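You operate a simulated robot arm through the tools that you are given. There is no shell and no other tool.

You run a simulated robot arm. Do the job below in one go: nothing can be reset, and whatever is moved stays where it is left.

## Task
Put things in order on the bench end of the desk. At the end: the pink card stands where the silver hub stood; the silver tall steel block from the bench end of the desk stands where the blue rag stood; the silver hub stands on top of the orange box; the blue rag stands where the pink card stood; whatever was shut is shut again. Leave all else as you found it, and nothing knocked over.
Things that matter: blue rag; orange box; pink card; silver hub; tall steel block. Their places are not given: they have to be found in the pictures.

It is judged by the outcome, as a careful person would: the job done as asked, and still so three seconds after it is handed in. It fails if anything else is knocked over, pushed out of place, dropped, spilled or broken.

## Robot
A 6-joint arm with a two-finger parallel gripper, fixed in place. Base frame: the origin is at the foot of the arm, x ahead of it, y to its left, z up; the work surface is at about z = 0. Units: m, degrees, N and s.
With the tool pointing down near the work surface it reaches from about 0.16 to 0.42 m from the base axis. Its first joint turns from -66.0 to 66.0 degrees. Payload 1.57 kg.
The TCP is the grasp point between the finger pads, 0.03 m short of the fingertips. In the tool frame z runs along the fingers and y along their closing line. The gripper opens to 0.08 m. The fingers are 0.017 m wide and 0.012 m thick; the gripper's body (0.04 by 0.082 m) begins 0.08 m behind the TCP.
Orientation is that of the tool frame in the base frame, as [roll, pitch, yaw] about the fixed x, y, z axes, in that order (R = Rz(yaw) Ry(pitch) Rx(roll)). With the fingers straight down and closing along the base's y, the tool's x points along the base's -x, its y along +y and its z along -z.

## Interface
- The arm moves only by the tool nudge_tool. Its argument "steps" is a list of rows, each a list of 3 entries, a list of its own where there are three numbers: the gripper command, from -1 (shut) to 1 (fully open), values between in proportion, then the shift along the tool's x, y, z in m, then the turn, a rotation vector about the tool's x, y, z in degrees. In form: [[hand, [x, y, z], [rx, ry, rz]], ...]. A call has 1 to 20 rows; each row shifts and turns the commanded pose from where the row before left it, along the tool's axes as they then stand. A row lasts 0.2 s, in which the tool goes at most 0.05 m and 8.6 degrees; a call with a longer step from one row to the next is refused whole, and so is a gripper value outside its range. A pose out of reach is approached as far as the arm can. The call stops where the force on the tool passes 40 N (or 10 N more than at its start, if that is more) or the arm is blocked; 0.2 s more then pass. The fingers move at their own pace (about 0.153 m/s each) and stop on an object; they squeeze with about 33 N. The grip force told is the motor's: it shows also when the fingers shut on nothing. Time passes only in rows, and 0.2 s behind the last, so rows that do not move let the fingers close. The reply holds the time, the measured pose of the TCP, the force on the tool along the base axes, the opening and the grip force, in the units named above and with some noise, with the torque about the TCP (base axes, N m) and any sound that the robot's microphone picked up.
- Cameras (640 x 400 px; columns grow to the right, rows downward): "scene" is fixed at [0.0445, -0.3284, 0.4134]; the picture's right is [0.85, -0.52, 0.00], its down [-0.35, -0.57, -0.74] and it looks along [0.39, 0.63, -0.67] (base axes); focal length 239 px, centre (320, 200). "wrist" rides on the gripper at [0.072, -0.007, -0.122] in the tool frame; the picture's right is [0.09, 1.00, 0.00], its down [-0.84, 0.08, -0.54] and it looks along [-0.54, 0.05, 0.84] (tool axes); focal length 238 px, centre (320, 200).
- grab_frame(camera): a new picture of that camera. No time passes.
- probe_pixels(camera, pixels): there is no depth. For up to 12 entries [column, row, z] of the newest picture of that camera ("zoom" is the newest enlarged one), the place [x, y] in the base frame at which the ray of that pixel passes the height z, good to about 0.003 m. No time passes.
- enlarge(camera, box): a new picture of the part [left, top, right, bottom] of that camera's present view, enlarged. No time passes.
- finish_job(): hands the job in; it is judged then, once.

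Unless the task says otherwise, let go and move clear before handing in.

The tools are called after "Request:" by a JSON object that holds its "name" and its "arguments". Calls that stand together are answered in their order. nudge_tool: Moves the arm, as the interface text tells. Its arguments: {"type":"object","properties":{"steps":{"type":"array"}},"required":["steps"]} The other tools are called the same way: grab_frame (camera) takes a picture; probe_pixels (camera, pixels) gives the place at which the rays of pixels pass given heights; enlarge (camera, box) takes an enlarged picture of a part of a camera's view; finish_job () hands the job in.

At the start:

```text
clock: 0.0
tcp_pos: [0.2528, 0.1201, 0.2413]
tool_rot: [-179.9, 0.0, -179.9]
wrist_force: [0.6, 0.0, 0.6]
ft_torque: [0.05, -0.01, 0.0]
opening: 0.0796
grasp_force: 0.1
```

scene: 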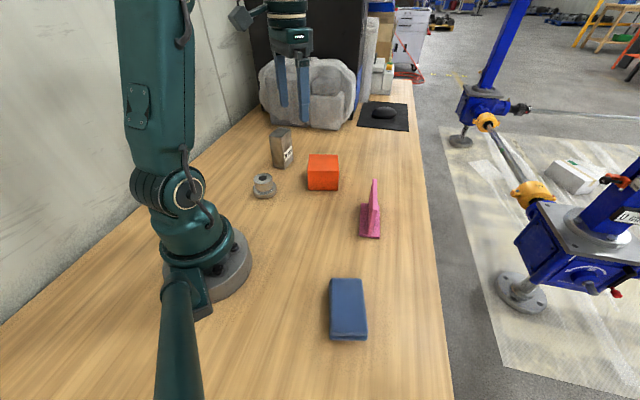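
wrist: 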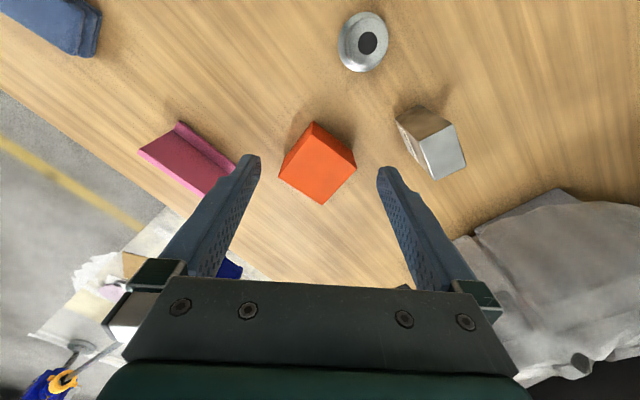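

The scene picture shows the hub at about (264,185), the steel block at (282,148), the orange box at (323,172), the pink card at (371,212) and the blue rag at (348,309). I'll enlarge both views to find their edges.

Request:
{"name": "enlarge", "arguments": {"camera": "scene", "box": [230, 110, 400, 250]}}

Request:
{"name": "enlarge", "arguments": {"camera": "wrist", "box": [120, 0, 500, 240]}}

```text
2.86 times, centred on (315, 180) of scene
```

zoom: 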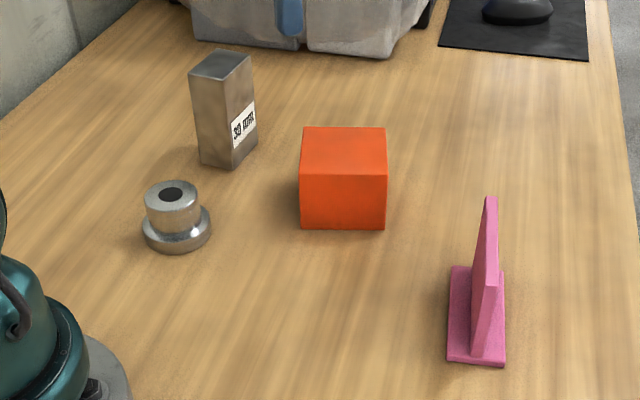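

```text
1.67 times, centred on (310, 120) of wrist
```

zoom: 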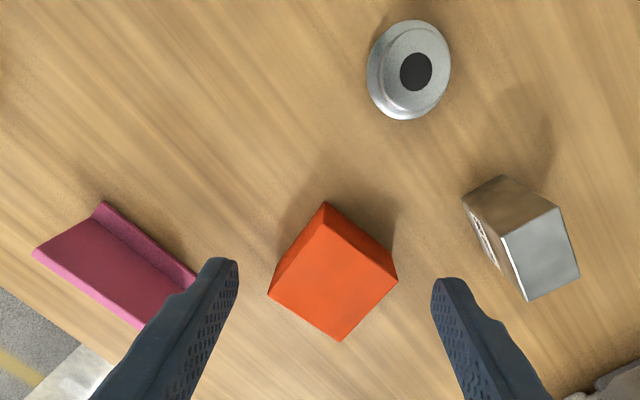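

The steel block has a label at around scene (287,155). I'll read it closely and look at the rag too.

Request:
{"name": "enlarge", "arguments": {"camera": "scene", "box": [262, 120, 302, 175]}}

Request:
{"name": "enlarge", "arguments": {"camera": "scene", "box": [300, 260, 400, 350]}}

Request:
{"name": "enlarge", "arguments": {"camera": "wrist", "box": [0, 0, 160, 100]}}

```text
7.27 times, centred on (282, 148) of scene
```

zoom: 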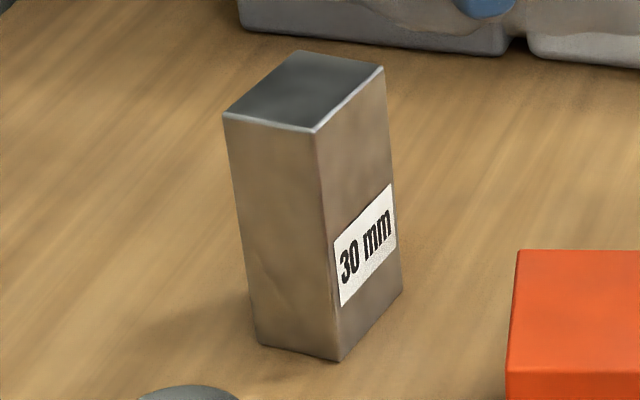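

```text
4.44 times, centred on (350, 305) of scene
```

zoom: 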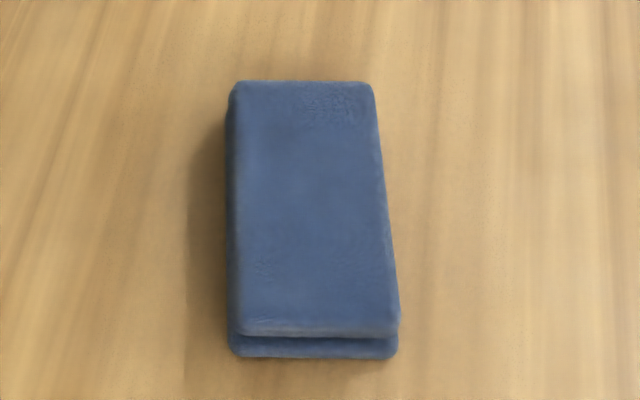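

```text
4.00 times, centred on (80, 50) of wrist
```

zoom: 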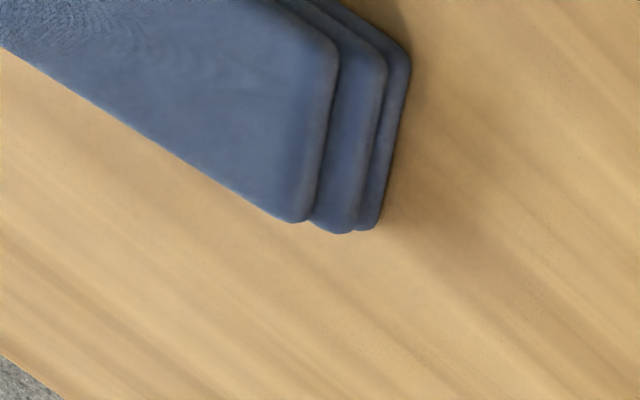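

The block is labelled 30 mm and the rag is a folded stack. Next I'll convert the corners I read off the pictures to base coordinates.

Request:
{"name": "probe_pixels", "arguments": {"camera": "scene", "pixels": [[273.5, 167.9, 0], [284.75, 170.15, 0], [293.4, 160.8, 0], [265.0, 189.8, 0], [265.0, 197.5, 0], [262.9, 178.25, 0.03], [308.0, 190.1, 0], [337.7, 190.5, 0], [308.0, 171.4, 0.04], [338.2, 171.2, 0.04], [309.4, 154.5, 0.04], [337.7, 154.5, 0.04]]}}

Request:
{"name": "probe_pixels", "arguments": {"camera": "scene", "pixels": [[359.4, 236.3, 0], [379.7, 238.0, 0], [361.2, 203.1, 0], [373.4, 178.6, 0.06], [329.7, 340.4, 0], [367.6, 340.4, 0], [330.2, 278.4, 0.02], [361.7, 278.4, 0.02], [268.5, 136.3, 0.06], [281.45, 138.5, 0.06], [290.8, 129.7, 0.06], [279.0, 127.4, 0.06]]}}

```text
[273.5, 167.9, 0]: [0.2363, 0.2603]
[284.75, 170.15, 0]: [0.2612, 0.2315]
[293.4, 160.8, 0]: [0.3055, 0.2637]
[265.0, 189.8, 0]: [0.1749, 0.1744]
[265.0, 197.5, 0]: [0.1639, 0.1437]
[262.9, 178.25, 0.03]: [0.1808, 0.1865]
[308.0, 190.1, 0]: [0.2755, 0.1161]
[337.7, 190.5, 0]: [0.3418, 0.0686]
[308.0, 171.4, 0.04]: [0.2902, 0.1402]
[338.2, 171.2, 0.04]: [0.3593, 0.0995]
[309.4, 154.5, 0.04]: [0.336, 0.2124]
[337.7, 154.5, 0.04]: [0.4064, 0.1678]
```

```text
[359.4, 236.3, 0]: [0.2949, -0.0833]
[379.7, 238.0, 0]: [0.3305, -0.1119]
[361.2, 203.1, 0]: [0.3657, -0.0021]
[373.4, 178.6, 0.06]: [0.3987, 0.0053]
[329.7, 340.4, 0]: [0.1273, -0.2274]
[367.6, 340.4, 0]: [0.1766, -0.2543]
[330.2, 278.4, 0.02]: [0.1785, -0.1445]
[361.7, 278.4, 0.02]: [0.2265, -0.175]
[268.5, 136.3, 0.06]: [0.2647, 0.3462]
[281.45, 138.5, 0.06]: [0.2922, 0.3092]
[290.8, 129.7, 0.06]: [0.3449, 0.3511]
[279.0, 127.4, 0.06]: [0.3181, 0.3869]
```

The scene probes at z = 0 make the objects look quite large. I'll cross-check with the wrist view, using the hub at (363,42), the block foot at (396,115) and (418,105), and the box corners.

Request:
{"name": "probe_pixels", "arguments": {"camera": "wrist", "pixels": [[363.4, 42, 0], [366, 43, 0.03], [395.8, 115, 0], [418, 105, 0], [434.8, 180.6, 0.1], [455, 124, 0.1], [466, 165, 0.1], [421, 141, 0.1], [311.8, 121.2, 0], [278, 175, 0], [321, 204, 0.06], [356, 167, 0.06]]}}

Request:
{"name": "probe_pixels", "arguments": {"camera": "wrist", "pixels": [[139, 150, 0], [179, 121, 0], [236, 168, 0], [202, 196, 0], [100, 20, 0], [93, 56, 0]]}}

```text
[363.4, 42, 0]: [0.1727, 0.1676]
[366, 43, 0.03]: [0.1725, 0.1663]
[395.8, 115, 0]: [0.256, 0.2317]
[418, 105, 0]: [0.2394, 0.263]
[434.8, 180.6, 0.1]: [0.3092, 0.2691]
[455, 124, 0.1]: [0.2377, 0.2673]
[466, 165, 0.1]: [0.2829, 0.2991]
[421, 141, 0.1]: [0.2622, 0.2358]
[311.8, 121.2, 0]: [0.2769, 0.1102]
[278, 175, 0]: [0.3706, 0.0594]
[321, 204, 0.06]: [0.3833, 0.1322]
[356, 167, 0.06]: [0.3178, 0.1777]
```

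```text
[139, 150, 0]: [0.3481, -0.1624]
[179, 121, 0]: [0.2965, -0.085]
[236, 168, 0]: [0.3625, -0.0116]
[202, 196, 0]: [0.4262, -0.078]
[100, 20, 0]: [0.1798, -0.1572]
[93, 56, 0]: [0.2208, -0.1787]
```

Both cameras agree that the objects stand at z = 0. The hub is near (0.174,0.170), the box centre near (0.331,0.126), the block near (0.272,0.265), the card near (0.347,-0.06) and the rag near (0.176,-0.204). I'll move over the hub at medium height and look closer.

Request:
{"name": "nudge_tool", "arguments": {"steps": [[1, [0.02, 0.0125, 0.018], [0, 0, 0]], [1, [0.02, 0.0125, 0.018], [0, 0, 0]], [1, [0.02, 0.0125, 0.018], [0, 0, 0]], [1, [0.019, 0.0125, 0.018], [0, 0, 0]], [1, [0, 0, 0], [0, 0, 0]]]}}

Request:
{"name": "grab_frame", "arguments": {"camera": "wrist"}}

Request:
{"name": "grab_frame", "arguments": {"camera": "scene"}}

```text
clock: 1.2
tcp_pos: [0.1721, 0.1705, 0.1702]
tool_rot: [-179.9, 0.1, -179.8]
wrist_force: [0.0, 0.1, 0.1]
ft_torque: [-0.04, 0.02, -0.01]
opening: 0.0798
grasp_force: 0.0
```

```text
taken
```

wrist: 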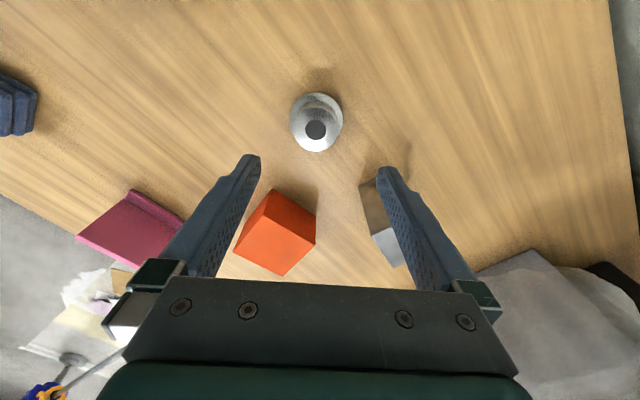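

```text
taken
```

scene: 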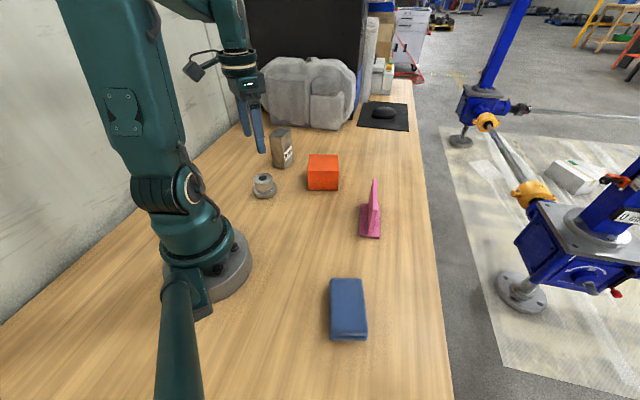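

The hub now sits between the fingers at wrist (316,122). I'll enlarge it in both views to get its size.

Request:
{"name": "enlarge", "arguments": {"camera": "wrist", "box": [268, 80, 364, 170]}}

Request:
{"name": "enlarge", "arguments": {"camera": "scene", "box": [240, 160, 290, 205]}}

```text
4.44 times, centred on (316, 125) of wrist
```

zoom: 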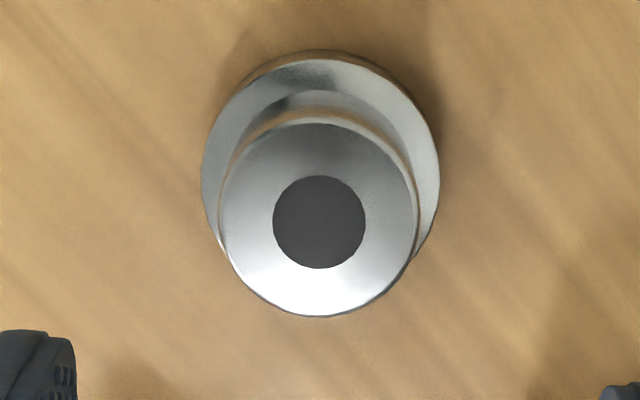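

```text
8.89 times, centred on (265, 182) of scene
```

zoom: 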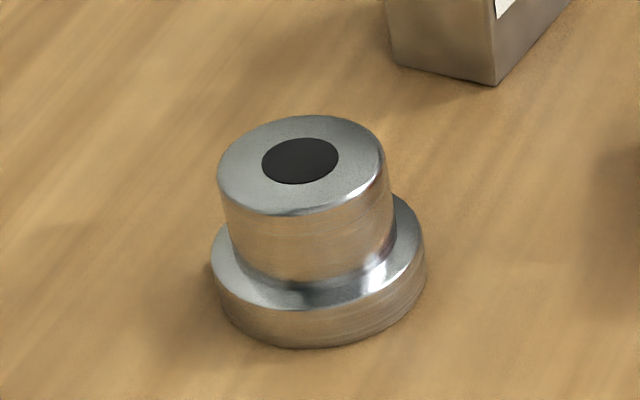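

The flange is about 60 mm across and 17 mm thick, and the boss about 46 mm across, with the top at roughly 45–50 mm. I'll probe the boss and flange centres to fix the position.

Request:
{"name": "probe_pixels", "arguments": {"camera": "wrist", "pixels": [[315.8, 129.5, 0.04], [315.8, 129.5, 0.045], [315.8, 129.5, 0.05], [316.1, 116.4, 0.017], [316.1, 91.3, 0.017], [289.4, 116.4, 0.017], [342.8, 116.4, 0.017]]}}

Request:
{"name": "probe_pixels", "arguments": {"camera": "scene", "pixels": [[262.8, 178.1, 0.04], [262.8, 178.1, 0.045], [262.8, 178.1, 0.05], [265.0, 187.1, 0.017], [264.1, 198.6, 0.0]]}}

```text
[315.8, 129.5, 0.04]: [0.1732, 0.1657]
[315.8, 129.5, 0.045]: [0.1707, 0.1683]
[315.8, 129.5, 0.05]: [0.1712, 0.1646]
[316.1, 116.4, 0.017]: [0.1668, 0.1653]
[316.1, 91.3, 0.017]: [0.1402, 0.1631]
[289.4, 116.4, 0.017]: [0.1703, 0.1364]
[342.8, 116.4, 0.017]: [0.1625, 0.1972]
```

```text
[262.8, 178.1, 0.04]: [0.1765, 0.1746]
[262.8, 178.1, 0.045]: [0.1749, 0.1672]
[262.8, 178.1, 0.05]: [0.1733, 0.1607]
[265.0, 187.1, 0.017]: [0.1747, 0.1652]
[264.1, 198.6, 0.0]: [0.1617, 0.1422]
```

Both cameras put the hub centre at about (0.1715,0.167), with the top near z = 0.046. I'll lower so the fingertips stay just above the flange (TCP z ≈ 0.050), fingers open either side of the boss, and check before closing.

Request:
{"name": "nudge_tool", "arguments": {"steps": [[1, [0.0005, -0.0035, 0.03], [0, 0, 0]], [1, [0, 0, 0.03], [0, 0, 0]], [1, [0, 0, 0.03], [0, 0, 0]], [1, [0, 0, 0.02], [0, 0, 0]], [1, [0, 0, 0.009], [0, 0, 0]], [1, [0, 0, 0], [0, 0, 0]]]}}

Request:
{"name": "grab_frame", "arguments": {"camera": "wrist"}}

Request:
{"name": "enlarge", "arguments": {"camera": "scene", "box": [220, 130, 320, 210]}}

```text
clock: 2.6
tcp_pos: [0.1741, 0.1668, 0.0511]
tool_rot: [-179.8, -0.1, -179.9]
wrist_force: [-0.6, -0.4, 0.2]
ft_torque: [-0.01, -0.03, 0.0]
opening: 0.08
grasp_force: 0.1
```

```text
taken
```

wrist: 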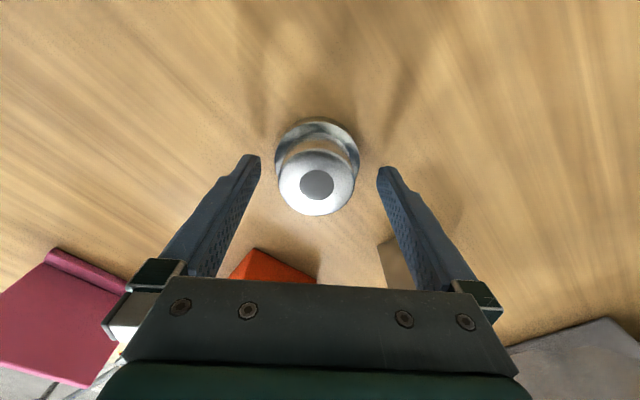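

```text
5.00 times, centred on (270, 170) of scene
```

zoom: 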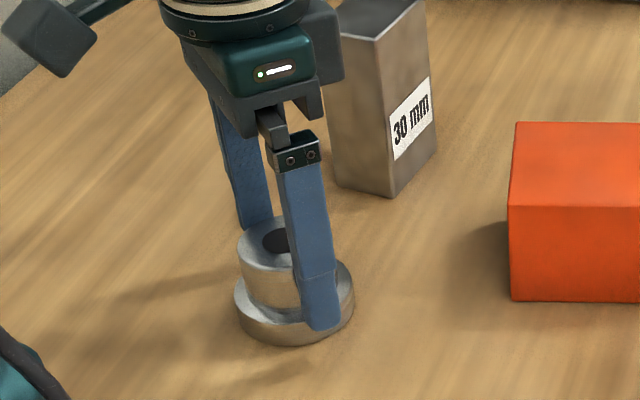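

The fingers straddle the boss, with the flange clear below the tips. The boss top is at (316,183), slightly toward the base from the TCP line, so I'll probe it once to centre.

Request:
{"name": "probe_pixels", "arguments": {"camera": "wrist", "pixels": [[316.5, 183.5, 0.046], [316.5, 183.5, 0.046], [279, 178, 0.046], [355, 183, 0.046], [316, 216, 0.046]]}}

```text
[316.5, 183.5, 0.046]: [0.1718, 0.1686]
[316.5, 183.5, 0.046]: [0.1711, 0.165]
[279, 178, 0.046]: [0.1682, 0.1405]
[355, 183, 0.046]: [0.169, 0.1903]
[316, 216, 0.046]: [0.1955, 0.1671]
```

The hub centre is confirmed at (0.171,0.1665). I'll shift 3 mm and close on the boss.

Request:
{"name": "nudge_tool", "arguments": {"steps": [[1, [0.003, 0, 0], [0, 0, 0]], [1, [0, 0, 0], [0, 0, 0]], [-1, [0, 0, 0], [0, 0, 0]], [-1, [0, 0, 0], [0, 0, 0]], [-1, [0, 0, 0], [0, 0, 0]]]}}

```text
clock: 3.8
tcp_pos: [0.1696, 0.1672, 0.0519]
tool_rot: [-179.9, 0.0, -179.9]
wrist_force: [-2.1, -3.3, 3.0]
ft_torque: [-0.27, 0.17, -0.01]
opening: 0.0469
grasp_force: 32.8
```

The grip holds at an opening of 46.9 mm with 33 N. I'll lift a little to check the weight and hold.

Request:
{"name": "nudge_tool", "arguments": {"steps": [[-1, [0, 0, -0.01], [0, 0, 0]], [-1, [0, 0, -0.02], [0, 0, 0]], [-1, [0, 0, -0.03], [0, 0, 0]], [-1, [0, 0, 0], [0, 0, 0]]]}}

Request:
{"name": "enlarge", "arguments": {"camera": "scene", "box": [220, 90, 360, 210]}}

```text
clock: 4.8
tcp_pos: [0.1685, 0.1677, 0.1106]
tool_rot: [-179.9, 0.1, -179.9]
wrist_force: [-0.2, 1.0, -5.2]
ft_torque: [0.0, 0.02, 0.0]
opening: 0.047
grasp_force: 32.5
```

```text
3.33 times, centred on (290, 150) of scene
```

zoom: 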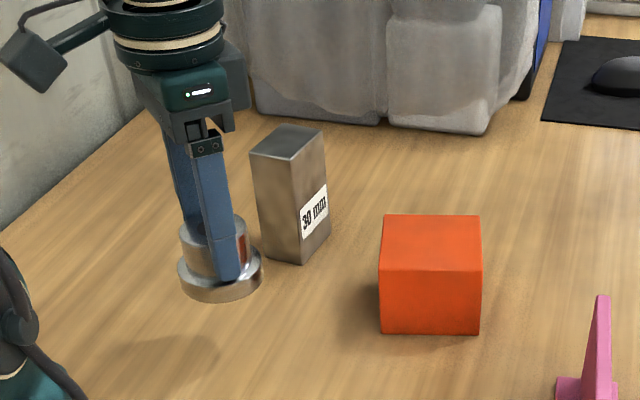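

The hub is up and weighs about 0.53 kg. I'll raise it well above the box and re-probe the box top corners at z = 0.06.

Request:
{"name": "nudge_tool", "arguments": {"steps": [[-1, [0, 0, -0.025], [0, 0, 0]], [-1, [0, 0, -0.025], [0, 0, 0]], [-1, [0, 0, 0], [0, 0, 0]]]}}

Request:
{"name": "enlarge", "arguments": {"camera": "scene", "box": [290, 140, 360, 200]}}

Request:
{"name": "probe_pixels", "arguments": {"camera": "scene", "pixels": [[309.8, 154.2, 0.06], [338.05, 154.5, 0.06], [338.65, 171.6, 0.06], [308.3, 171.0, 0.06], [308.0, 189.9, 0.0], [338.05, 190.5, 0.0]]}}

Request:
{"name": "grab_frame", "arguments": {"camera": "wrist"}}

```text
clock: 5.6
tcp_pos: [0.1691, 0.1663, 0.1598]
tool_rot: [-179.9, 0.0, -180.0]
wrist_force: [0.0, 0.1, -5.5]
ft_torque: [0.01, 0.04, 0.0]
opening: 0.047
grasp_force: 33.3
```

```text
6.67 times, centred on (325, 170) of scene
```

zoom: 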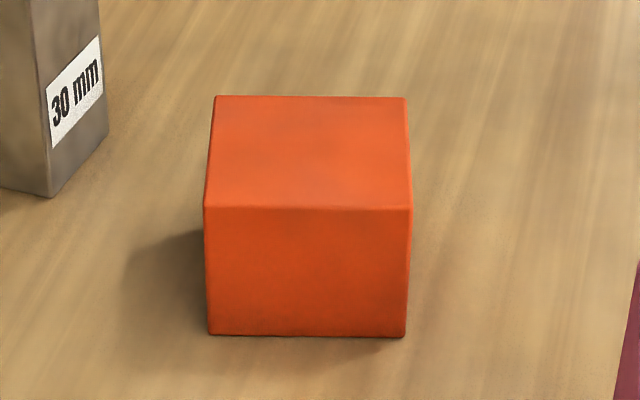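

```text
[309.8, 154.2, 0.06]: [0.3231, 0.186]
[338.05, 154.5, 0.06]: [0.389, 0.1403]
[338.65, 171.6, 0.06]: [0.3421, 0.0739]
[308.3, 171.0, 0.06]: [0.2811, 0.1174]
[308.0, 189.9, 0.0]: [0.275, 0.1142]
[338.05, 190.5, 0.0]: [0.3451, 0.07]
```

```text
taken
```

wrist: 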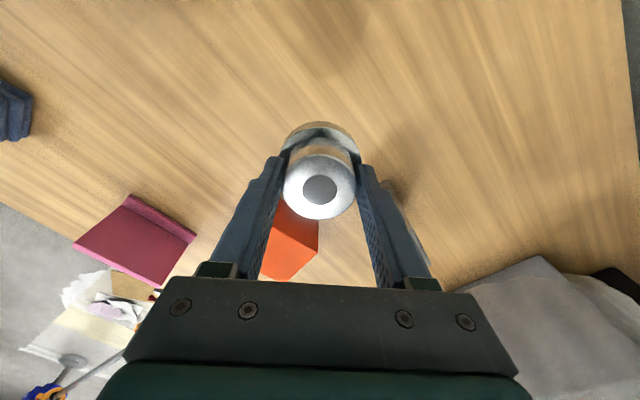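

The box is about 80 × 80 mm and 60–63 mm tall, with its centre near (0.332,0.127). The hub bottom is at about z = 0.108, so I'll carry it straight over the box.

Request:
{"name": "nudge_tool", "arguments": {"steps": [[-1, [-0.02, -0.005, 0], [0, 0, 0]], [-1, [-0.03, -0.0073, 0], [0, 0, 0]], [-1, [-0.033, -0.008, 0], [0, 0, 0]], [-1, [-0.033, -0.008, 0], [0, 0, 0]], [-1, [-0.03, -0.0073, 0], [0, 0, 0]], [-1, [-0.017, -0.004, 0], [0, 0, 0]], [-1, [0, 0, 0], [0, 0, 0]]]}}

Request:
{"name": "grab_frame", "arguments": {"camera": "wrist"}}

Request:
{"name": "enlarge", "arguments": {"camera": "scene", "box": [270, 90, 390, 200]}}

```text
clock: 7.2
tcp_pos: [0.3337, 0.1269, 0.1594]
tool_rot: [-179.9, -0.1, -179.9]
wrist_force: [0.3, 1.3, -5.5]
ft_torque: [0.02, 0.03, -0.01]
opening: 0.0471
grasp_force: 32.9
```

```text
taken
```

wrist: 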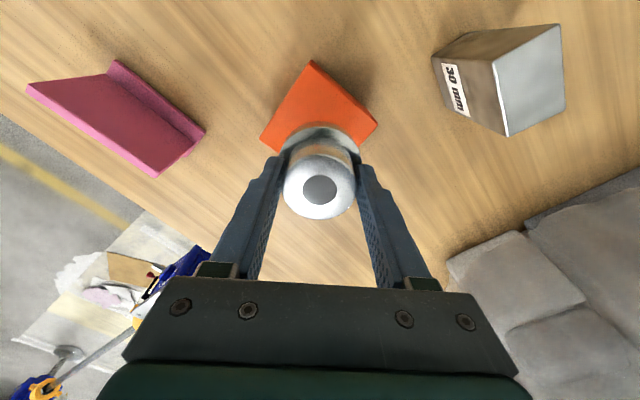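

```text
3.64 times, centred on (330, 145) of scene
```

zoom: 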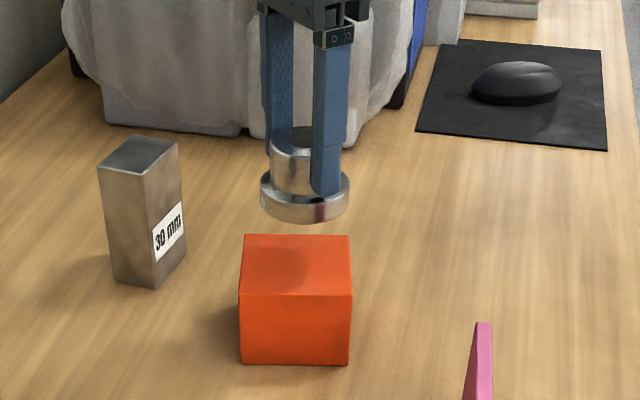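

The hub hangs above the box, and the wrist view shows box corners at (311,61), (377,122) and (261,137). I'll probe them to check the centring before lowering.

Request:
{"name": "probe_pixels", "arguments": {"camera": "wrist", "pixels": [[311, 62, 0.062], [377, 122, 0.062], [261, 137, 0.062], [311, 62, 0.062], [377, 122, 0.062], [261, 137, 0.062]]}}

```text
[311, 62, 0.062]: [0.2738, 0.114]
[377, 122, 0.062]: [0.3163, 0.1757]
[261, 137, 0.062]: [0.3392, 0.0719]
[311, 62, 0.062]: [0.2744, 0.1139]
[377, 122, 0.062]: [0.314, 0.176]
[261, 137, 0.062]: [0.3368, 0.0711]
```

Averaged over both cameras, the box centre is about (0.329,0.125). I'll correct by about 4 mm and lower to just above contact.

Request:
{"name": "nudge_tool", "arguments": {"steps": [[-1, [0.0045, -0.002, 0.01], [0, 0, 0]], [-1, [0, 0, 0.015], [0, 0, 0]], [-1, [0, 0, 0.012], [0, 0, 0]], [-1, [0, 0, 0.003], [0, 0, 0]], [-1, [0, 0, 0], [0, 0, 0]]]}}

Request:
{"name": "enlarge", "arguments": {"camera": "scene", "box": [290, 110, 370, 200]}}

Request:
{"name": "grab_frame", "arguments": {"camera": "wrist"}}

```text
clock: 8.4
tcp_pos: [0.3291, 0.1264, 0.1198]
tool_rot: [-179.9, 0.0, -179.9]
wrist_force: [-1.1, -0.5, -5.1]
ft_torque: [0.0, 0.05, 0.02]
opening: 0.047
grasp_force: 33.0
```

```text
4.44 times, centred on (330, 155) of scene
```

zoom: 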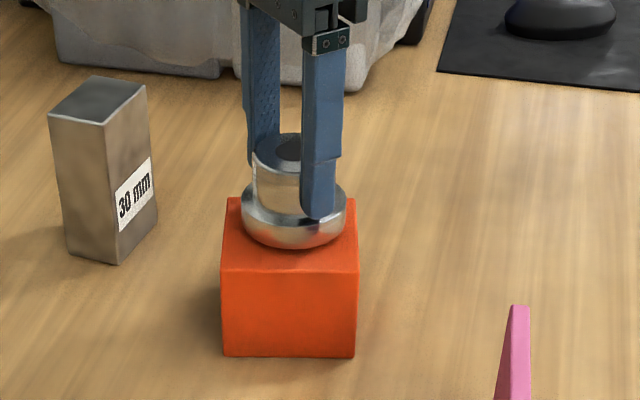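

```text
taken
```

wrist: 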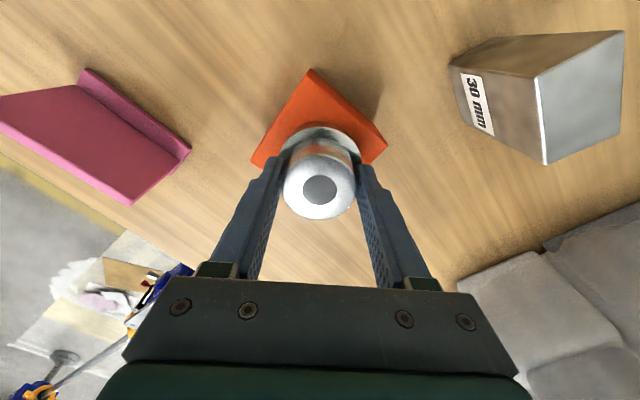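

The hub looks centred and sits about 5 mm above the box top. I'll lower in small steps until the weight comes off.

Request:
{"name": "nudge_tool", "arguments": {"steps": [[-1, [0, 0, 0.002], [0, 0, 0]], [-1, [0, 0, 0.002], [0, 0, 0]], [-1, [0, 0, 0], [0, 0, 0]]]}}

```text
clock: 9.2
tcp_pos: [0.3289, 0.1259, 0.1163]
tool_rot: [-179.9, 0.0, -179.9]
wrist_force: [-0.4, 0.5, -5.6]
ft_torque: [0.0, 0.02, -0.03]
opening: 0.0471
grasp_force: 33.1
```

The full weight is still on the tool at z = 0.1163, so I'll go down a little more.

Request:
{"name": "nudge_tool", "arguments": {"steps": [[-1, [0, 0, 0.001], [0, 0, 0]], [-1, [0, 0, 0.001], [0, 0, 0]], [-1, [0, 0, 0], [0, 0, 0]]]}}

```text
clock: 10.0
tcp_pos: [0.3294, 0.1261, 0.1161]
tool_rot: [-180.0, 0.1, -179.9]
wrist_force: [-0.8, -2.9, 17.6]
ft_torque: [-0.25, 0.14, 0.04]
opening: 0.0471
grasp_force: 33.4
```

Contact at z ≈ 0.116. I'll ease off 1 mm, open the fingers and rise clear.

Request:
{"name": "nudge_tool", "arguments": {"steps": [[-1, [0, 0, -0.001], [0, 0, 0]], [-1, [0, 0, 0], [0, 0, 0]]]}}

```text
clock: 10.6
tcp_pos: [0.3292, 0.1261, 0.1162]
tool_rot: [180.0, 0.2, -179.9]
wrist_force: [4.4, 0.9, 12.5]
ft_torque: [0.08, 0.0, 0.07]
opening: 0.0469
grasp_force: 32.5
```

Request:
{"name": "nudge_tool", "arguments": {"steps": [[0.4, [0, 0, 0], [0, 0, 0]], [1, [0, 0, 0], [0, 0, 0]], [1, [0, 0, 0], [0, 0, 0]], [1, [0, 0, 0], [0, 0, 0]]]}}

Request:
{"name": "grab_frame", "arguments": {"camera": "wrist"}}

Request:
{"name": "enlarge", "arguments": {"camera": "scene", "box": [290, 110, 370, 200]}}

```text
clock: 11.6
tcp_pos: [0.3293, 0.1265, 0.1164]
tool_rot: [-179.9, 0.1, -179.9]
wrist_force: [-0.4, 0.9, 0.1]
ft_torque: [-0.01, -0.01, -0.01]
opening: 0.0801
grasp_force: 0.0
```

```text
taken
```

wrist: 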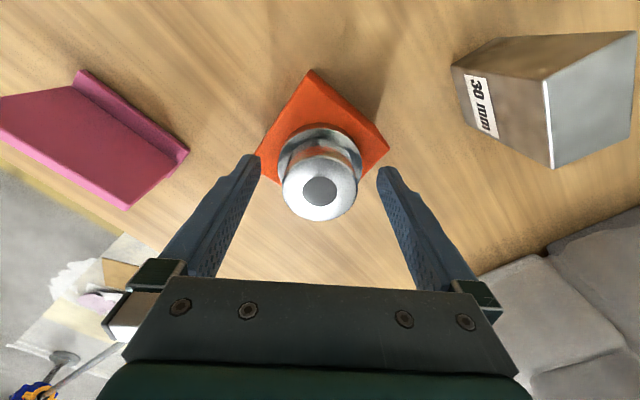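

```text
4.44 times, centred on (330, 155) of scene
```

zoom: 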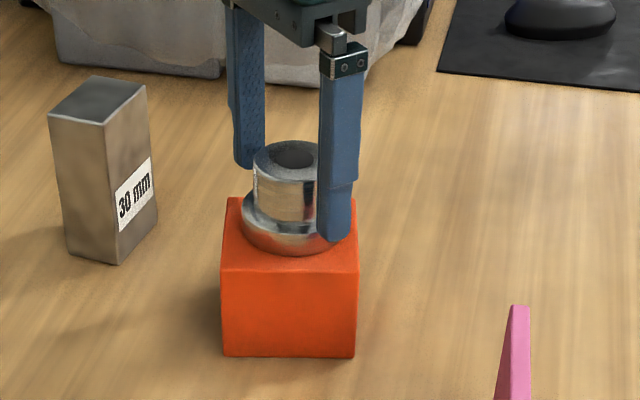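

The hub stands well inside the box's top face. I'll rise straight up, then swing over to the card for a close look.

Request:
{"name": "nudge_tool", "arguments": {"steps": [[1, [0, 0, -0.03], [0, 0, 0]], [1, [0, 0, -0.04], [0, 0, 0]], [1, [0, 0, -0.03], [0, 0, 0]], [1, [0, -0.03, 0], [0, 0, 0]], [1, [0, -0.045, 0], [0, 0, 0]], [1, [0, -0.045, 0], [0, 0, 0]], [1, [0, -0.045, 0], [0, 0, 0]], [1, [0, -0.02, 0], [0, 0, 0]], [1, [0, 0, 0], [0, 0, 0]]]}}

Request:
{"name": "grab_frame", "arguments": {"camera": "wrist"}}

Request:
{"name": "enlarge", "arguments": {"camera": "scene", "box": [335, 165, 405, 245]}}

```text
clock: 13.6
tcp_pos: [0.3278, -0.0587, 0.2149]
tool_rot: [-179.9, -0.1, -179.9]
wrist_force: [0.5, 0.4, -0.5]
ft_torque: [0.0, -0.03, 0.03]
opening: 0.08
grasp_force: 0.1
```

```text
taken
```

wrist: 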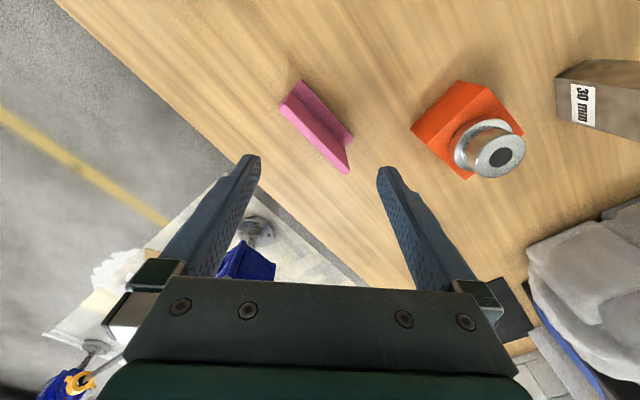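

```text
5.00 times, centred on (370, 205) of scene
```

zoom: 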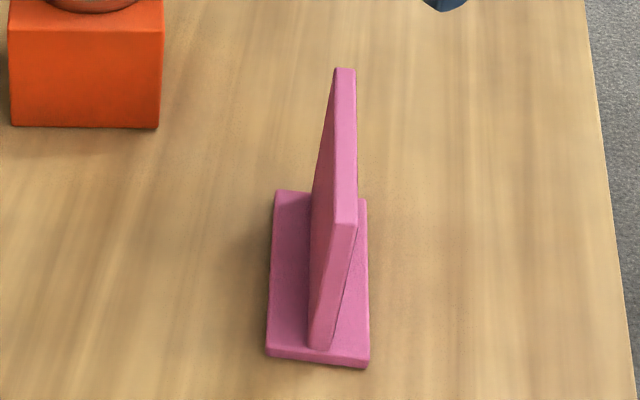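

The card is a low base with an upright plate that leans a little toward the desk edge. I'll enlarge it from the wrist camera.

Request:
{"name": "enlarge", "arguments": {"camera": "wrist", "box": [264, 70, 376, 182]}}

```text
3.57 times, centred on (320, 126) of wrist
```

zoom: 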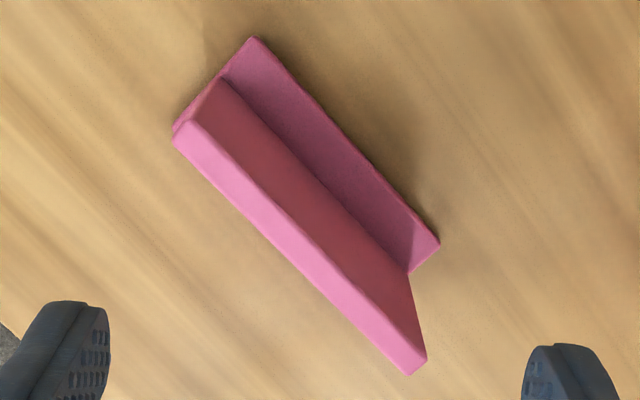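

I'll intersect the two views to get the plate's foot and top edge. The top ends are wrist (281.5,107.1) and (347.3,172.4), and scene (375,209.8) and (375,178.8).

Request:
{"name": "probe_pixels", "arguments": {"camera": "wrist", "pixels": [[300.95, 80.6, 0.008], [353.6, 138.05, 0.008], [292.55, 91.8, 0.008], [344.65, 145.6, 0.008], [281.5, 107.1, 0.05], [281.5, 107.1, 0.06], [281.5, 107.1, 0.07], [347.3, 172.4, 0.05], [347.3, 172.4, 0.06], [347.3, 172.4, 0.07], [279.1, 105.8, 0.008]]}}

Request:
{"name": "probe_pixels", "arguments": {"camera": "scene", "pixels": [[375, 209.8, 0.05], [375, 209.8, 0.06], [375, 209.8, 0.07], [375, 178.8, 0.05], [375, 178.8, 0.06], [375, 178.8, 0.07], [369.8, 234.8, 0.008], [359.8, 234.4, 0.008], [379.4, 237, 0.008], [361.0, 203.4, 0.008], [359.8, 236.4, 0.0], [379.2, 238.2, 0.0]]}}

```text
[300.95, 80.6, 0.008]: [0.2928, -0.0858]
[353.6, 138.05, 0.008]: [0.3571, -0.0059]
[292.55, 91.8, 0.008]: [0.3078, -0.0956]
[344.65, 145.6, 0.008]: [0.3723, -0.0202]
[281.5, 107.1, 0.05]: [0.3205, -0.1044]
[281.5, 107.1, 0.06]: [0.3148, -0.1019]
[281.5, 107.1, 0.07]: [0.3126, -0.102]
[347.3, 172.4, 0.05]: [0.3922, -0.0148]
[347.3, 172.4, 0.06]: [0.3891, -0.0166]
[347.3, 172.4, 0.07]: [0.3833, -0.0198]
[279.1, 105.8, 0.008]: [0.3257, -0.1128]
```

```text
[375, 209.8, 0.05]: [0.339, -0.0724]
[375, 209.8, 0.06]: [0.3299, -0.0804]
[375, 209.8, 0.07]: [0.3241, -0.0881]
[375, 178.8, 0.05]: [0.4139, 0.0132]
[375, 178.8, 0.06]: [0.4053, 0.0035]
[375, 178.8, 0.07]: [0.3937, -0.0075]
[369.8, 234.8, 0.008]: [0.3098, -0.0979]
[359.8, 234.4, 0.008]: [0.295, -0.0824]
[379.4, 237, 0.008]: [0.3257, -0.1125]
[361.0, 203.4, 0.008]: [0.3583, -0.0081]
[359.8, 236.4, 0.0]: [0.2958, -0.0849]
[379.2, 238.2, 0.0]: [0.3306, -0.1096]
```

The plate is vertical, about 100 mm long, 9 mm thick and 85 mm tall, standing mid-base along about 50°. Its centre is near (0.3435,-0.061). I'll turn the tool 50° so the fingers close across the plate, then look again.

Request:
{"name": "nudge_tool", "arguments": {"steps": [[1, [0, 0, 0], [0, 0, -8.34]], [1, [0, 0, 0], [0, 0, -8.34]], [1, [0, 0, 0], [0, 0, -8.33]], [1, [0, 0, 0], [0, 0, -8.33]], [1, [0, 0, 0], [0, 0, -8.33]], [1, [0, 0, 0], [0, 0, -8.33]], [1, [0, 0, 0], [0, 0, 0]]]}}

Request:
{"name": "grab_frame", "arguments": {"camera": "wrist"}}

```text
clock: 15.2
tcp_pos: [0.3287, -0.0578, 0.2155]
tool_rot: [-179.8, 0.0, -129.7]
wrist_force: [0.0, 0.1, 0.3]
ft_torque: [0.01, -0.01, 0.01]
opening: 0.0798
grasp_force: 0.1
```

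```text
taken
```

wrist: 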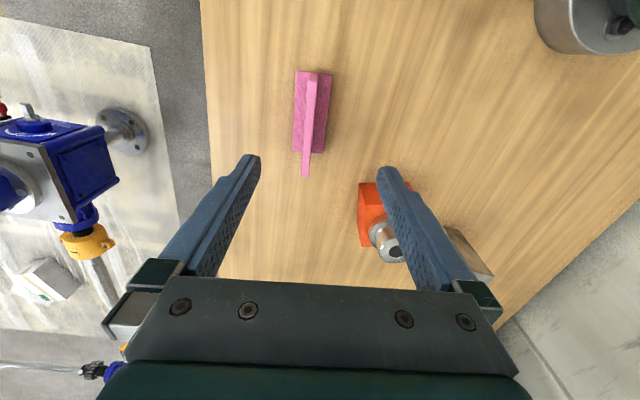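

The card now lines up with the fingers. I'll shift over the plate centre and come down to z ≈ 0.14, with the tips still above the plate's top edge, and look.

Request:
{"name": "nudge_tool", "arguments": {"steps": [[1, [-0.0077, -0.0138, 0.02], [0, 0, 0]], [1, [0, 0, 0.03], [0, 0, 0]], [1, [0, 0, 0.022], [0, 0, 0]], [1, [0, 0, 0], [0, 0, 0]]]}}

Request:
{"name": "grab_frame", "arguments": {"camera": "wrist"}}

Request:
{"name": "enlarge", "arguments": {"camera": "scene", "box": [320, 140, 420, 245]}}

```text
clock: 16.2
tcp_pos: [0.3445, -0.0608, 0.1449]
tool_rot: [179.9, 0.0, -129.9]
wrist_force: [0.3, 0.4, -1.1]
ft_torque: [-0.01, -0.02, 0.01]
opening: 0.08
grasp_force: 0.0
```

```text
taken
```

wrist: 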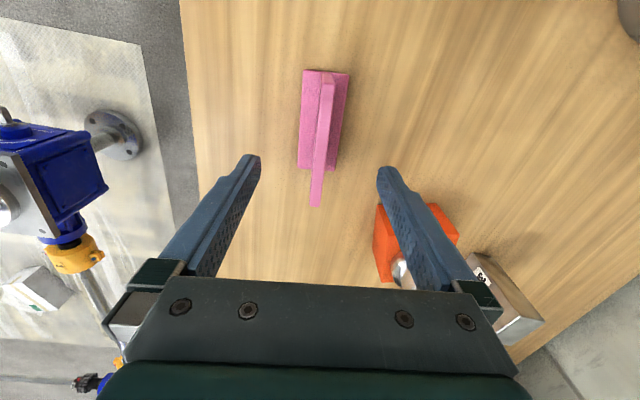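

```text
3.81 times, centred on (370, 192) of scene
```

zoom: 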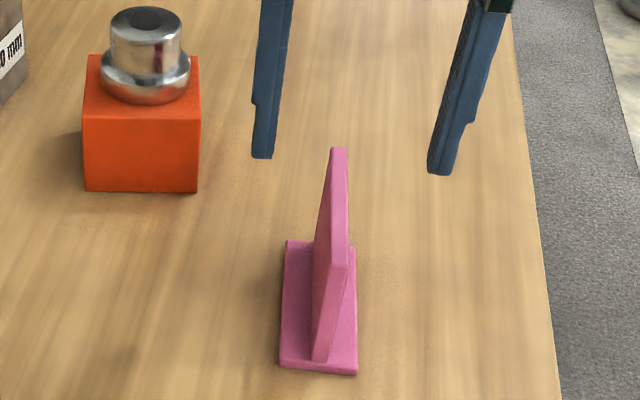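

The plate's top edge runs from (327,75) to (315,207), centred between the fingers to within about 1 mm. I'll probe the ends to centre along its length.

Request:
{"name": "probe_pixels", "arguments": {"camera": "wrist", "pixels": [[327, 76, 0.085], [315, 206, 0.085], [301, 71, 0.008], [349, 74, 0.008], [298, 168, 0.008], [335, 171, 0.008]]}}

Request:
{"name": "enlarge", "arguments": {"camera": "wrist", "box": [260, 50, 390, 220]}}

```text
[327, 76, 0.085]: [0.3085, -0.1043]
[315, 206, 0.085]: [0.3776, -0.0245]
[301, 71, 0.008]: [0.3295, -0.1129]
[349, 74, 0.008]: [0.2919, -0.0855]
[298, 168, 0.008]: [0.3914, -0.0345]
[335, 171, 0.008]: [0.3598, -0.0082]
```

```text
2.35 times, centred on (325, 135) of wrist
```

zoom: 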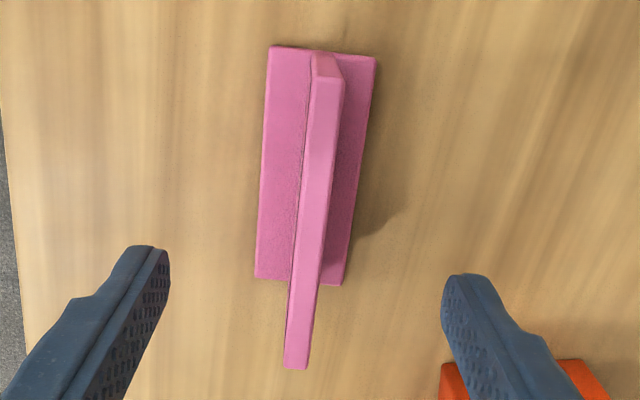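

The card's base centre is (0.343,-0.0605), within about 1.5 mm of the TCP. I'll lower to z ≈ 0.055 and close on the plate.

Request:
{"name": "nudge_tool", "arguments": {"steps": [[1, [0, 0, 0.03], [0, 0, 0]], [1, [0, 0, 0.03], [0, 0, 0]], [1, [0, 0, 0.02], [0, 0, 0]], [1, [0, 0, 0.009], [0, 0, 0]], [1, [0, 0, 0], [0, 0, 0]]]}}

Request:
{"name": "grab_frame", "arguments": {"camera": "wrist"}}

Request:
{"name": "enlarge", "arguments": {"camera": "scene", "box": [320, 140, 420, 245]}}

```text
clock: 17.4
tcp_pos: [0.3435, -0.0622, 0.054]
tool_rot: [-180.0, 0.0, -129.9]
wrist_force: [0.2, 0.6, -1.1]
ft_torque: [-0.03, 0.03, 0.03]
opening: 0.0803
grasp_force: 0.0
```

```text
taken
```

wrist: 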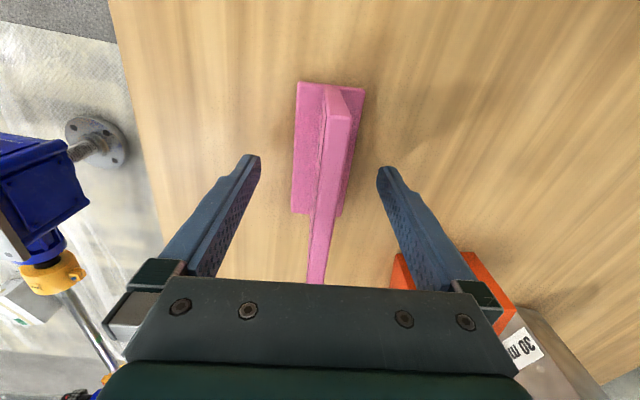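

```text
3.81 times, centred on (370, 192) of scene
```

zoom: 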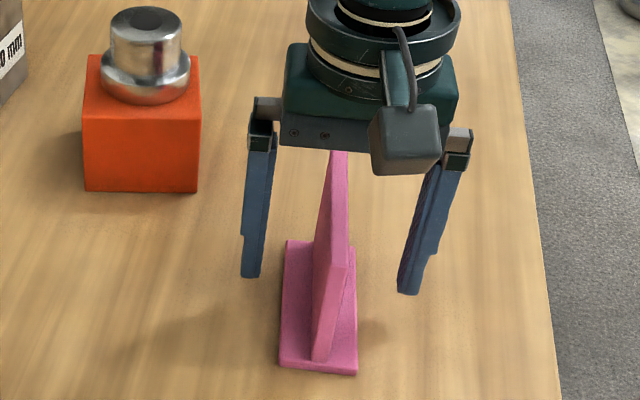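

The plate's top edge passes about col 325 at row 225, roughly 2 mm to the tool's +y. I'll shift 2 mm and close gently.

Request:
{"name": "nudge_tool", "arguments": {"steps": [[1, [0, 0.002, 0], [0, 0, 0]], [0.3, [0, 0, 0], [0, 0, 0]], [-0.4, [0, 0, 0], [0, 0, 0]], [-1, [0, 0, 0], [0, 0, 0]], [-1, [0, 0, 0], [0, 0, 0]], [-1, [0, 0, 0], [0, 0, 0]]]}}

Request:
{"name": "grab_frame", "arguments": {"camera": "wrist"}}

Request:
{"name": "enlarge", "arguments": {"camera": "scene", "box": [320, 140, 420, 245]}}

```text
clock: 18.8
tcp_pos: [0.3431, -0.0608, 0.0551]
tool_rot: [-179.9, 0.1, -129.9]
wrist_force: [-0.5, 0.9, 0.2]
ft_torque: [0.03, -0.02, -0.01]
opening: 0.0095
grasp_force: 27.7
```

```text
taken
```

wrist: 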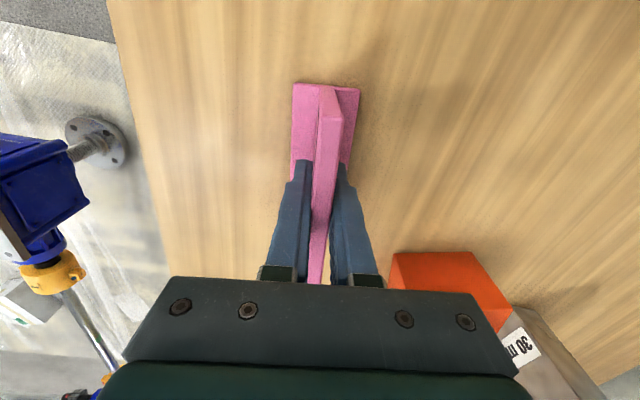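

```text
3.81 times, centred on (370, 192) of scene
```

zoom: 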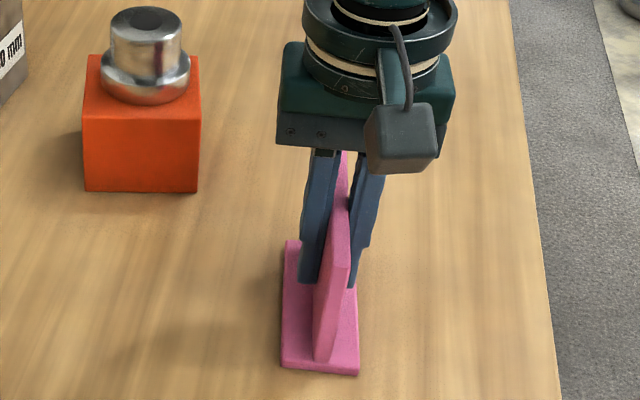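

The card is gripped at 9.5 mm and has not moved. I'll lift it so its base clears the hub on the box and check the hold.

Request:
{"name": "nudge_tool", "arguments": {"steps": [[-1, [0, 0, -0.01], [0, 0, 0]], [-1, [0, 0, -0.03], [0, 0, 0]], [-1, [0, 0, -0.035], [0, 0, 0]], [-1, [0, 0, -0.035], [0, 0, 0]], [-1, [0, 0, -0.035], [0, 0, 0]], [-1, [0, 0, 0], [0, 0, 0]]]}}

Request:
{"name": "grab_frame", "arguments": {"camera": "scene"}}

```text
clock: 20.2
tcp_pos: [0.3421, -0.0615, 0.2004]
tool_rot: [180.0, 0.0, -129.9]
wrist_force: [0.1, 0.2, -0.1]
ft_torque: [-0.03, 0.03, 0.0]
opening: 0.0092
grasp_force: 28.1
```

```text
taken
```

scene: 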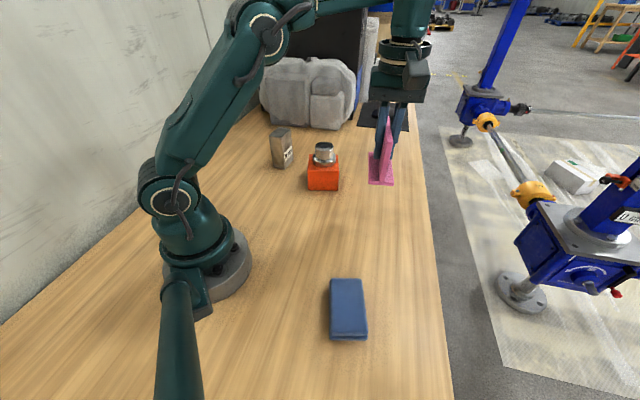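

The card hangs level in the grip. I'll carry it to above the hub's old spot (0.171,0.1665).

Request:
{"name": "nudge_tool", "arguments": {"steps": [[-1, [-0.0035, 0.0154, 0], [0, 0, 0]], [-1, [-0.007, 0.0309, 0], [0, 0, 0]], [-1, [-0.007, 0.0309, 0], [0, 0, 0]], [-1, [-0.007, 0.0309, 0], [0, 0, 0]], [-1, [-0.007, 0.0309, 0], [0, 0, 0]], [-1, [-0.007, 0.0309, 0], [0, 0, 0]], [-1, [-0.007, 0.0309, 0], [0, 0, 0]], [-1, [-0.007, 0.0309, 0], [0, 0, 0]], [-1, [-0.007, 0.0309, 0], [0, 0, 0]], [-1, [-0.0038, 0.0152, 0], [0, 0, 0]], [-1, [0, 0, 0], [0, 0, 0]]]}}

Request:
{"name": "grab_frame", "arguments": {"camera": "scene"}}

Request:
{"name": "grab_frame", "arguments": {"camera": "wrist"}}

```text
clock: 22.6
tcp_pos: [0.1722, 0.1669, 0.1976]
tool_rot: [-179.9, 0.0, -130.0]
wrist_force: [0.0, -0.4, 0.1]
ft_torque: [-0.01, 0.0, 0.02]
opening: 0.0093
grasp_force: 27.9
```

```text
taken
```

scene: 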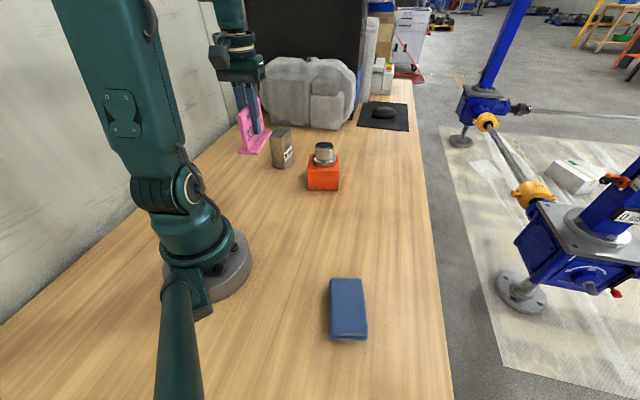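

```text
taken
```

wrist: 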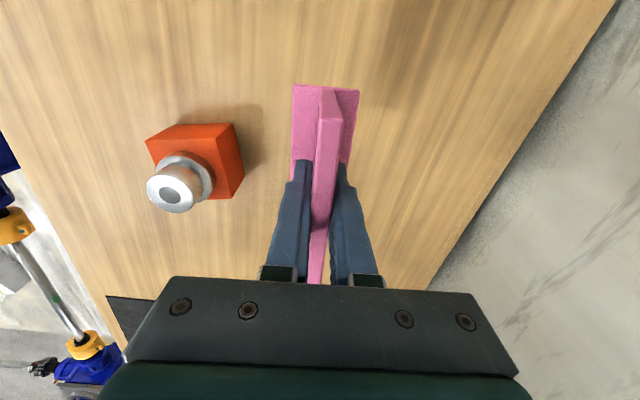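

The card is above the spot at (0.172,0.167) and nothing is in the way below it. I'll lower it to just above the surface.

Request:
{"name": "nudge_tool", "arguments": {"steps": [[-1, [0.0009, 0.0005, 0.02], [0, 0, 0]], [-1, [0, 0, 0.035], [0, 0, 0]], [-1, [0, 0, 0.035], [0, 0, 0]], [-1, [0, 0, 0.03], [0, 0, 0]], [-1, [0, 0, 0.015], [0, 0, 0]], [-1, [0, 0, 0.003], [0, 0, 0]], [-1, [0, 0, 0], [0, 0, 0]]]}}

Request:
{"name": "enlarge", "arguments": {"camera": "scene", "box": [210, 110, 330, 210]}}

```text
clock: 24.2
tcp_pos: [0.1683, 0.1654, 0.0599]
tool_rot: [-180.0, 0.0, -130.0]
wrist_force: [-0.7, 0.6, -1.4]
ft_torque: [-0.01, 0.0, 0.01]
opening: 0.0091
grasp_force: 27.6
```

```text
4.00 times, centred on (270, 160) of scene
```

zoom: 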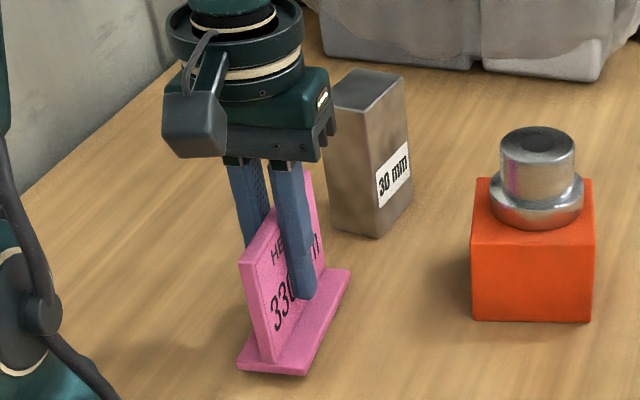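

The card is 5 mm above the surface at its new spot. Its far face carries text, so I'll enlarge that before setting it down.

Request:
{"name": "enlarge", "arguments": {"camera": "scene", "box": [262, 150, 302, 200]}}

Request:
{"name": "nudge_tool", "arguments": {"steps": [[-1, [0, 0, 0], [0, 0, 0]]]}}

```text
8.00 times, centred on (282, 175) of scene
```

zoom: 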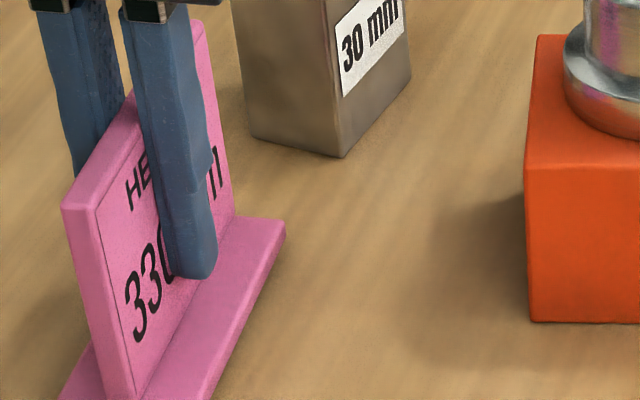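

```text
clock: 24.6
tcp_pos: [0.1711, 0.165, 0.0602]
tool_rot: [-180.0, 0.0, -129.9]
wrist_force: [-0.2, 0.1, -0.7]
ft_torque: [-0.01, -0.02, -0.02]
opening: 0.0094
grasp_force: 28.0
```

The position reads about (0.170,0.165), close to the target. I'll correct about 1 mm and lower the last few millimetres.

Request:
{"name": "nudge_tool", "arguments": {"steps": [[-1, [-0.0014, 0, 0.002], [0, 0, 0]], [-1, [0, 0, 0.0015], [0, 0, 0]], [-1, [0, 0, 0.001], [0, 0, 0]], [-1, [0, 0, 0], [0, 0, 0]]]}}

```text
clock: 25.6
tcp_pos: [0.1695, 0.1674, 0.0565]
tool_rot: [-179.8, -0.1, -129.9]
wrist_force: [0.3, -0.1, -0.3]
ft_torque: [-0.04, -0.01, -0.01]
opening: 0.0095
grasp_force: 27.9
```

Request:
{"name": "nudge_tool", "arguments": {"steps": [[-1, [0, 0, 0.001], [0, 0, 0]], [-1, [0, 0, 0.0007], [0, 0, 0]], [-1, [0, 0, 0], [0, 0, 0]]]}}

```text
clock: 26.4
tcp_pos: [0.1684, 0.1656, 0.0555]
tool_rot: [-179.9, 0.0, -129.9]
wrist_force: [-0.1, 0.3, -0.9]
ft_torque: [0.02, -0.01, -0.01]
opening: 0.0095
grasp_force: 28.1
```

There's no contact yet at z ≈ 0.0555, so I'll take another millimetre or so.

Request:
{"name": "nudge_tool", "arguments": {"steps": [[-1, [-0.0006, -0.0007, 0.0008], [0, 0, 0]], [-1, [0, 0, 0.0007], [0, 0, 0]], [-1, [0, 0, 0], [0, 0, 0]]]}}

Request:
{"name": "enlarge", "arguments": {"camera": "scene", "box": [210, 110, 330, 210]}}

```text
clock: 27.2
tcp_pos: [0.1711, 0.1667, 0.0545]
tool_rot: [-179.9, 0.1, -129.9]
wrist_force: [-5.3, -4.8, 25.2]
ft_torque: [0.01, 0.07, -0.01]
opening: 0.0092
grasp_force: 27.7
```

```text
4.00 times, centred on (270, 160) of scene
```

zoom: 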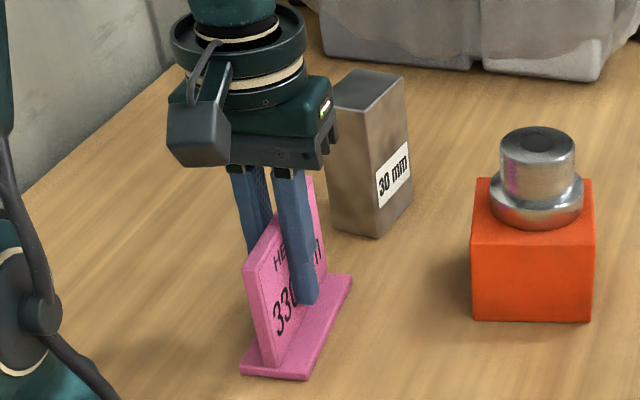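

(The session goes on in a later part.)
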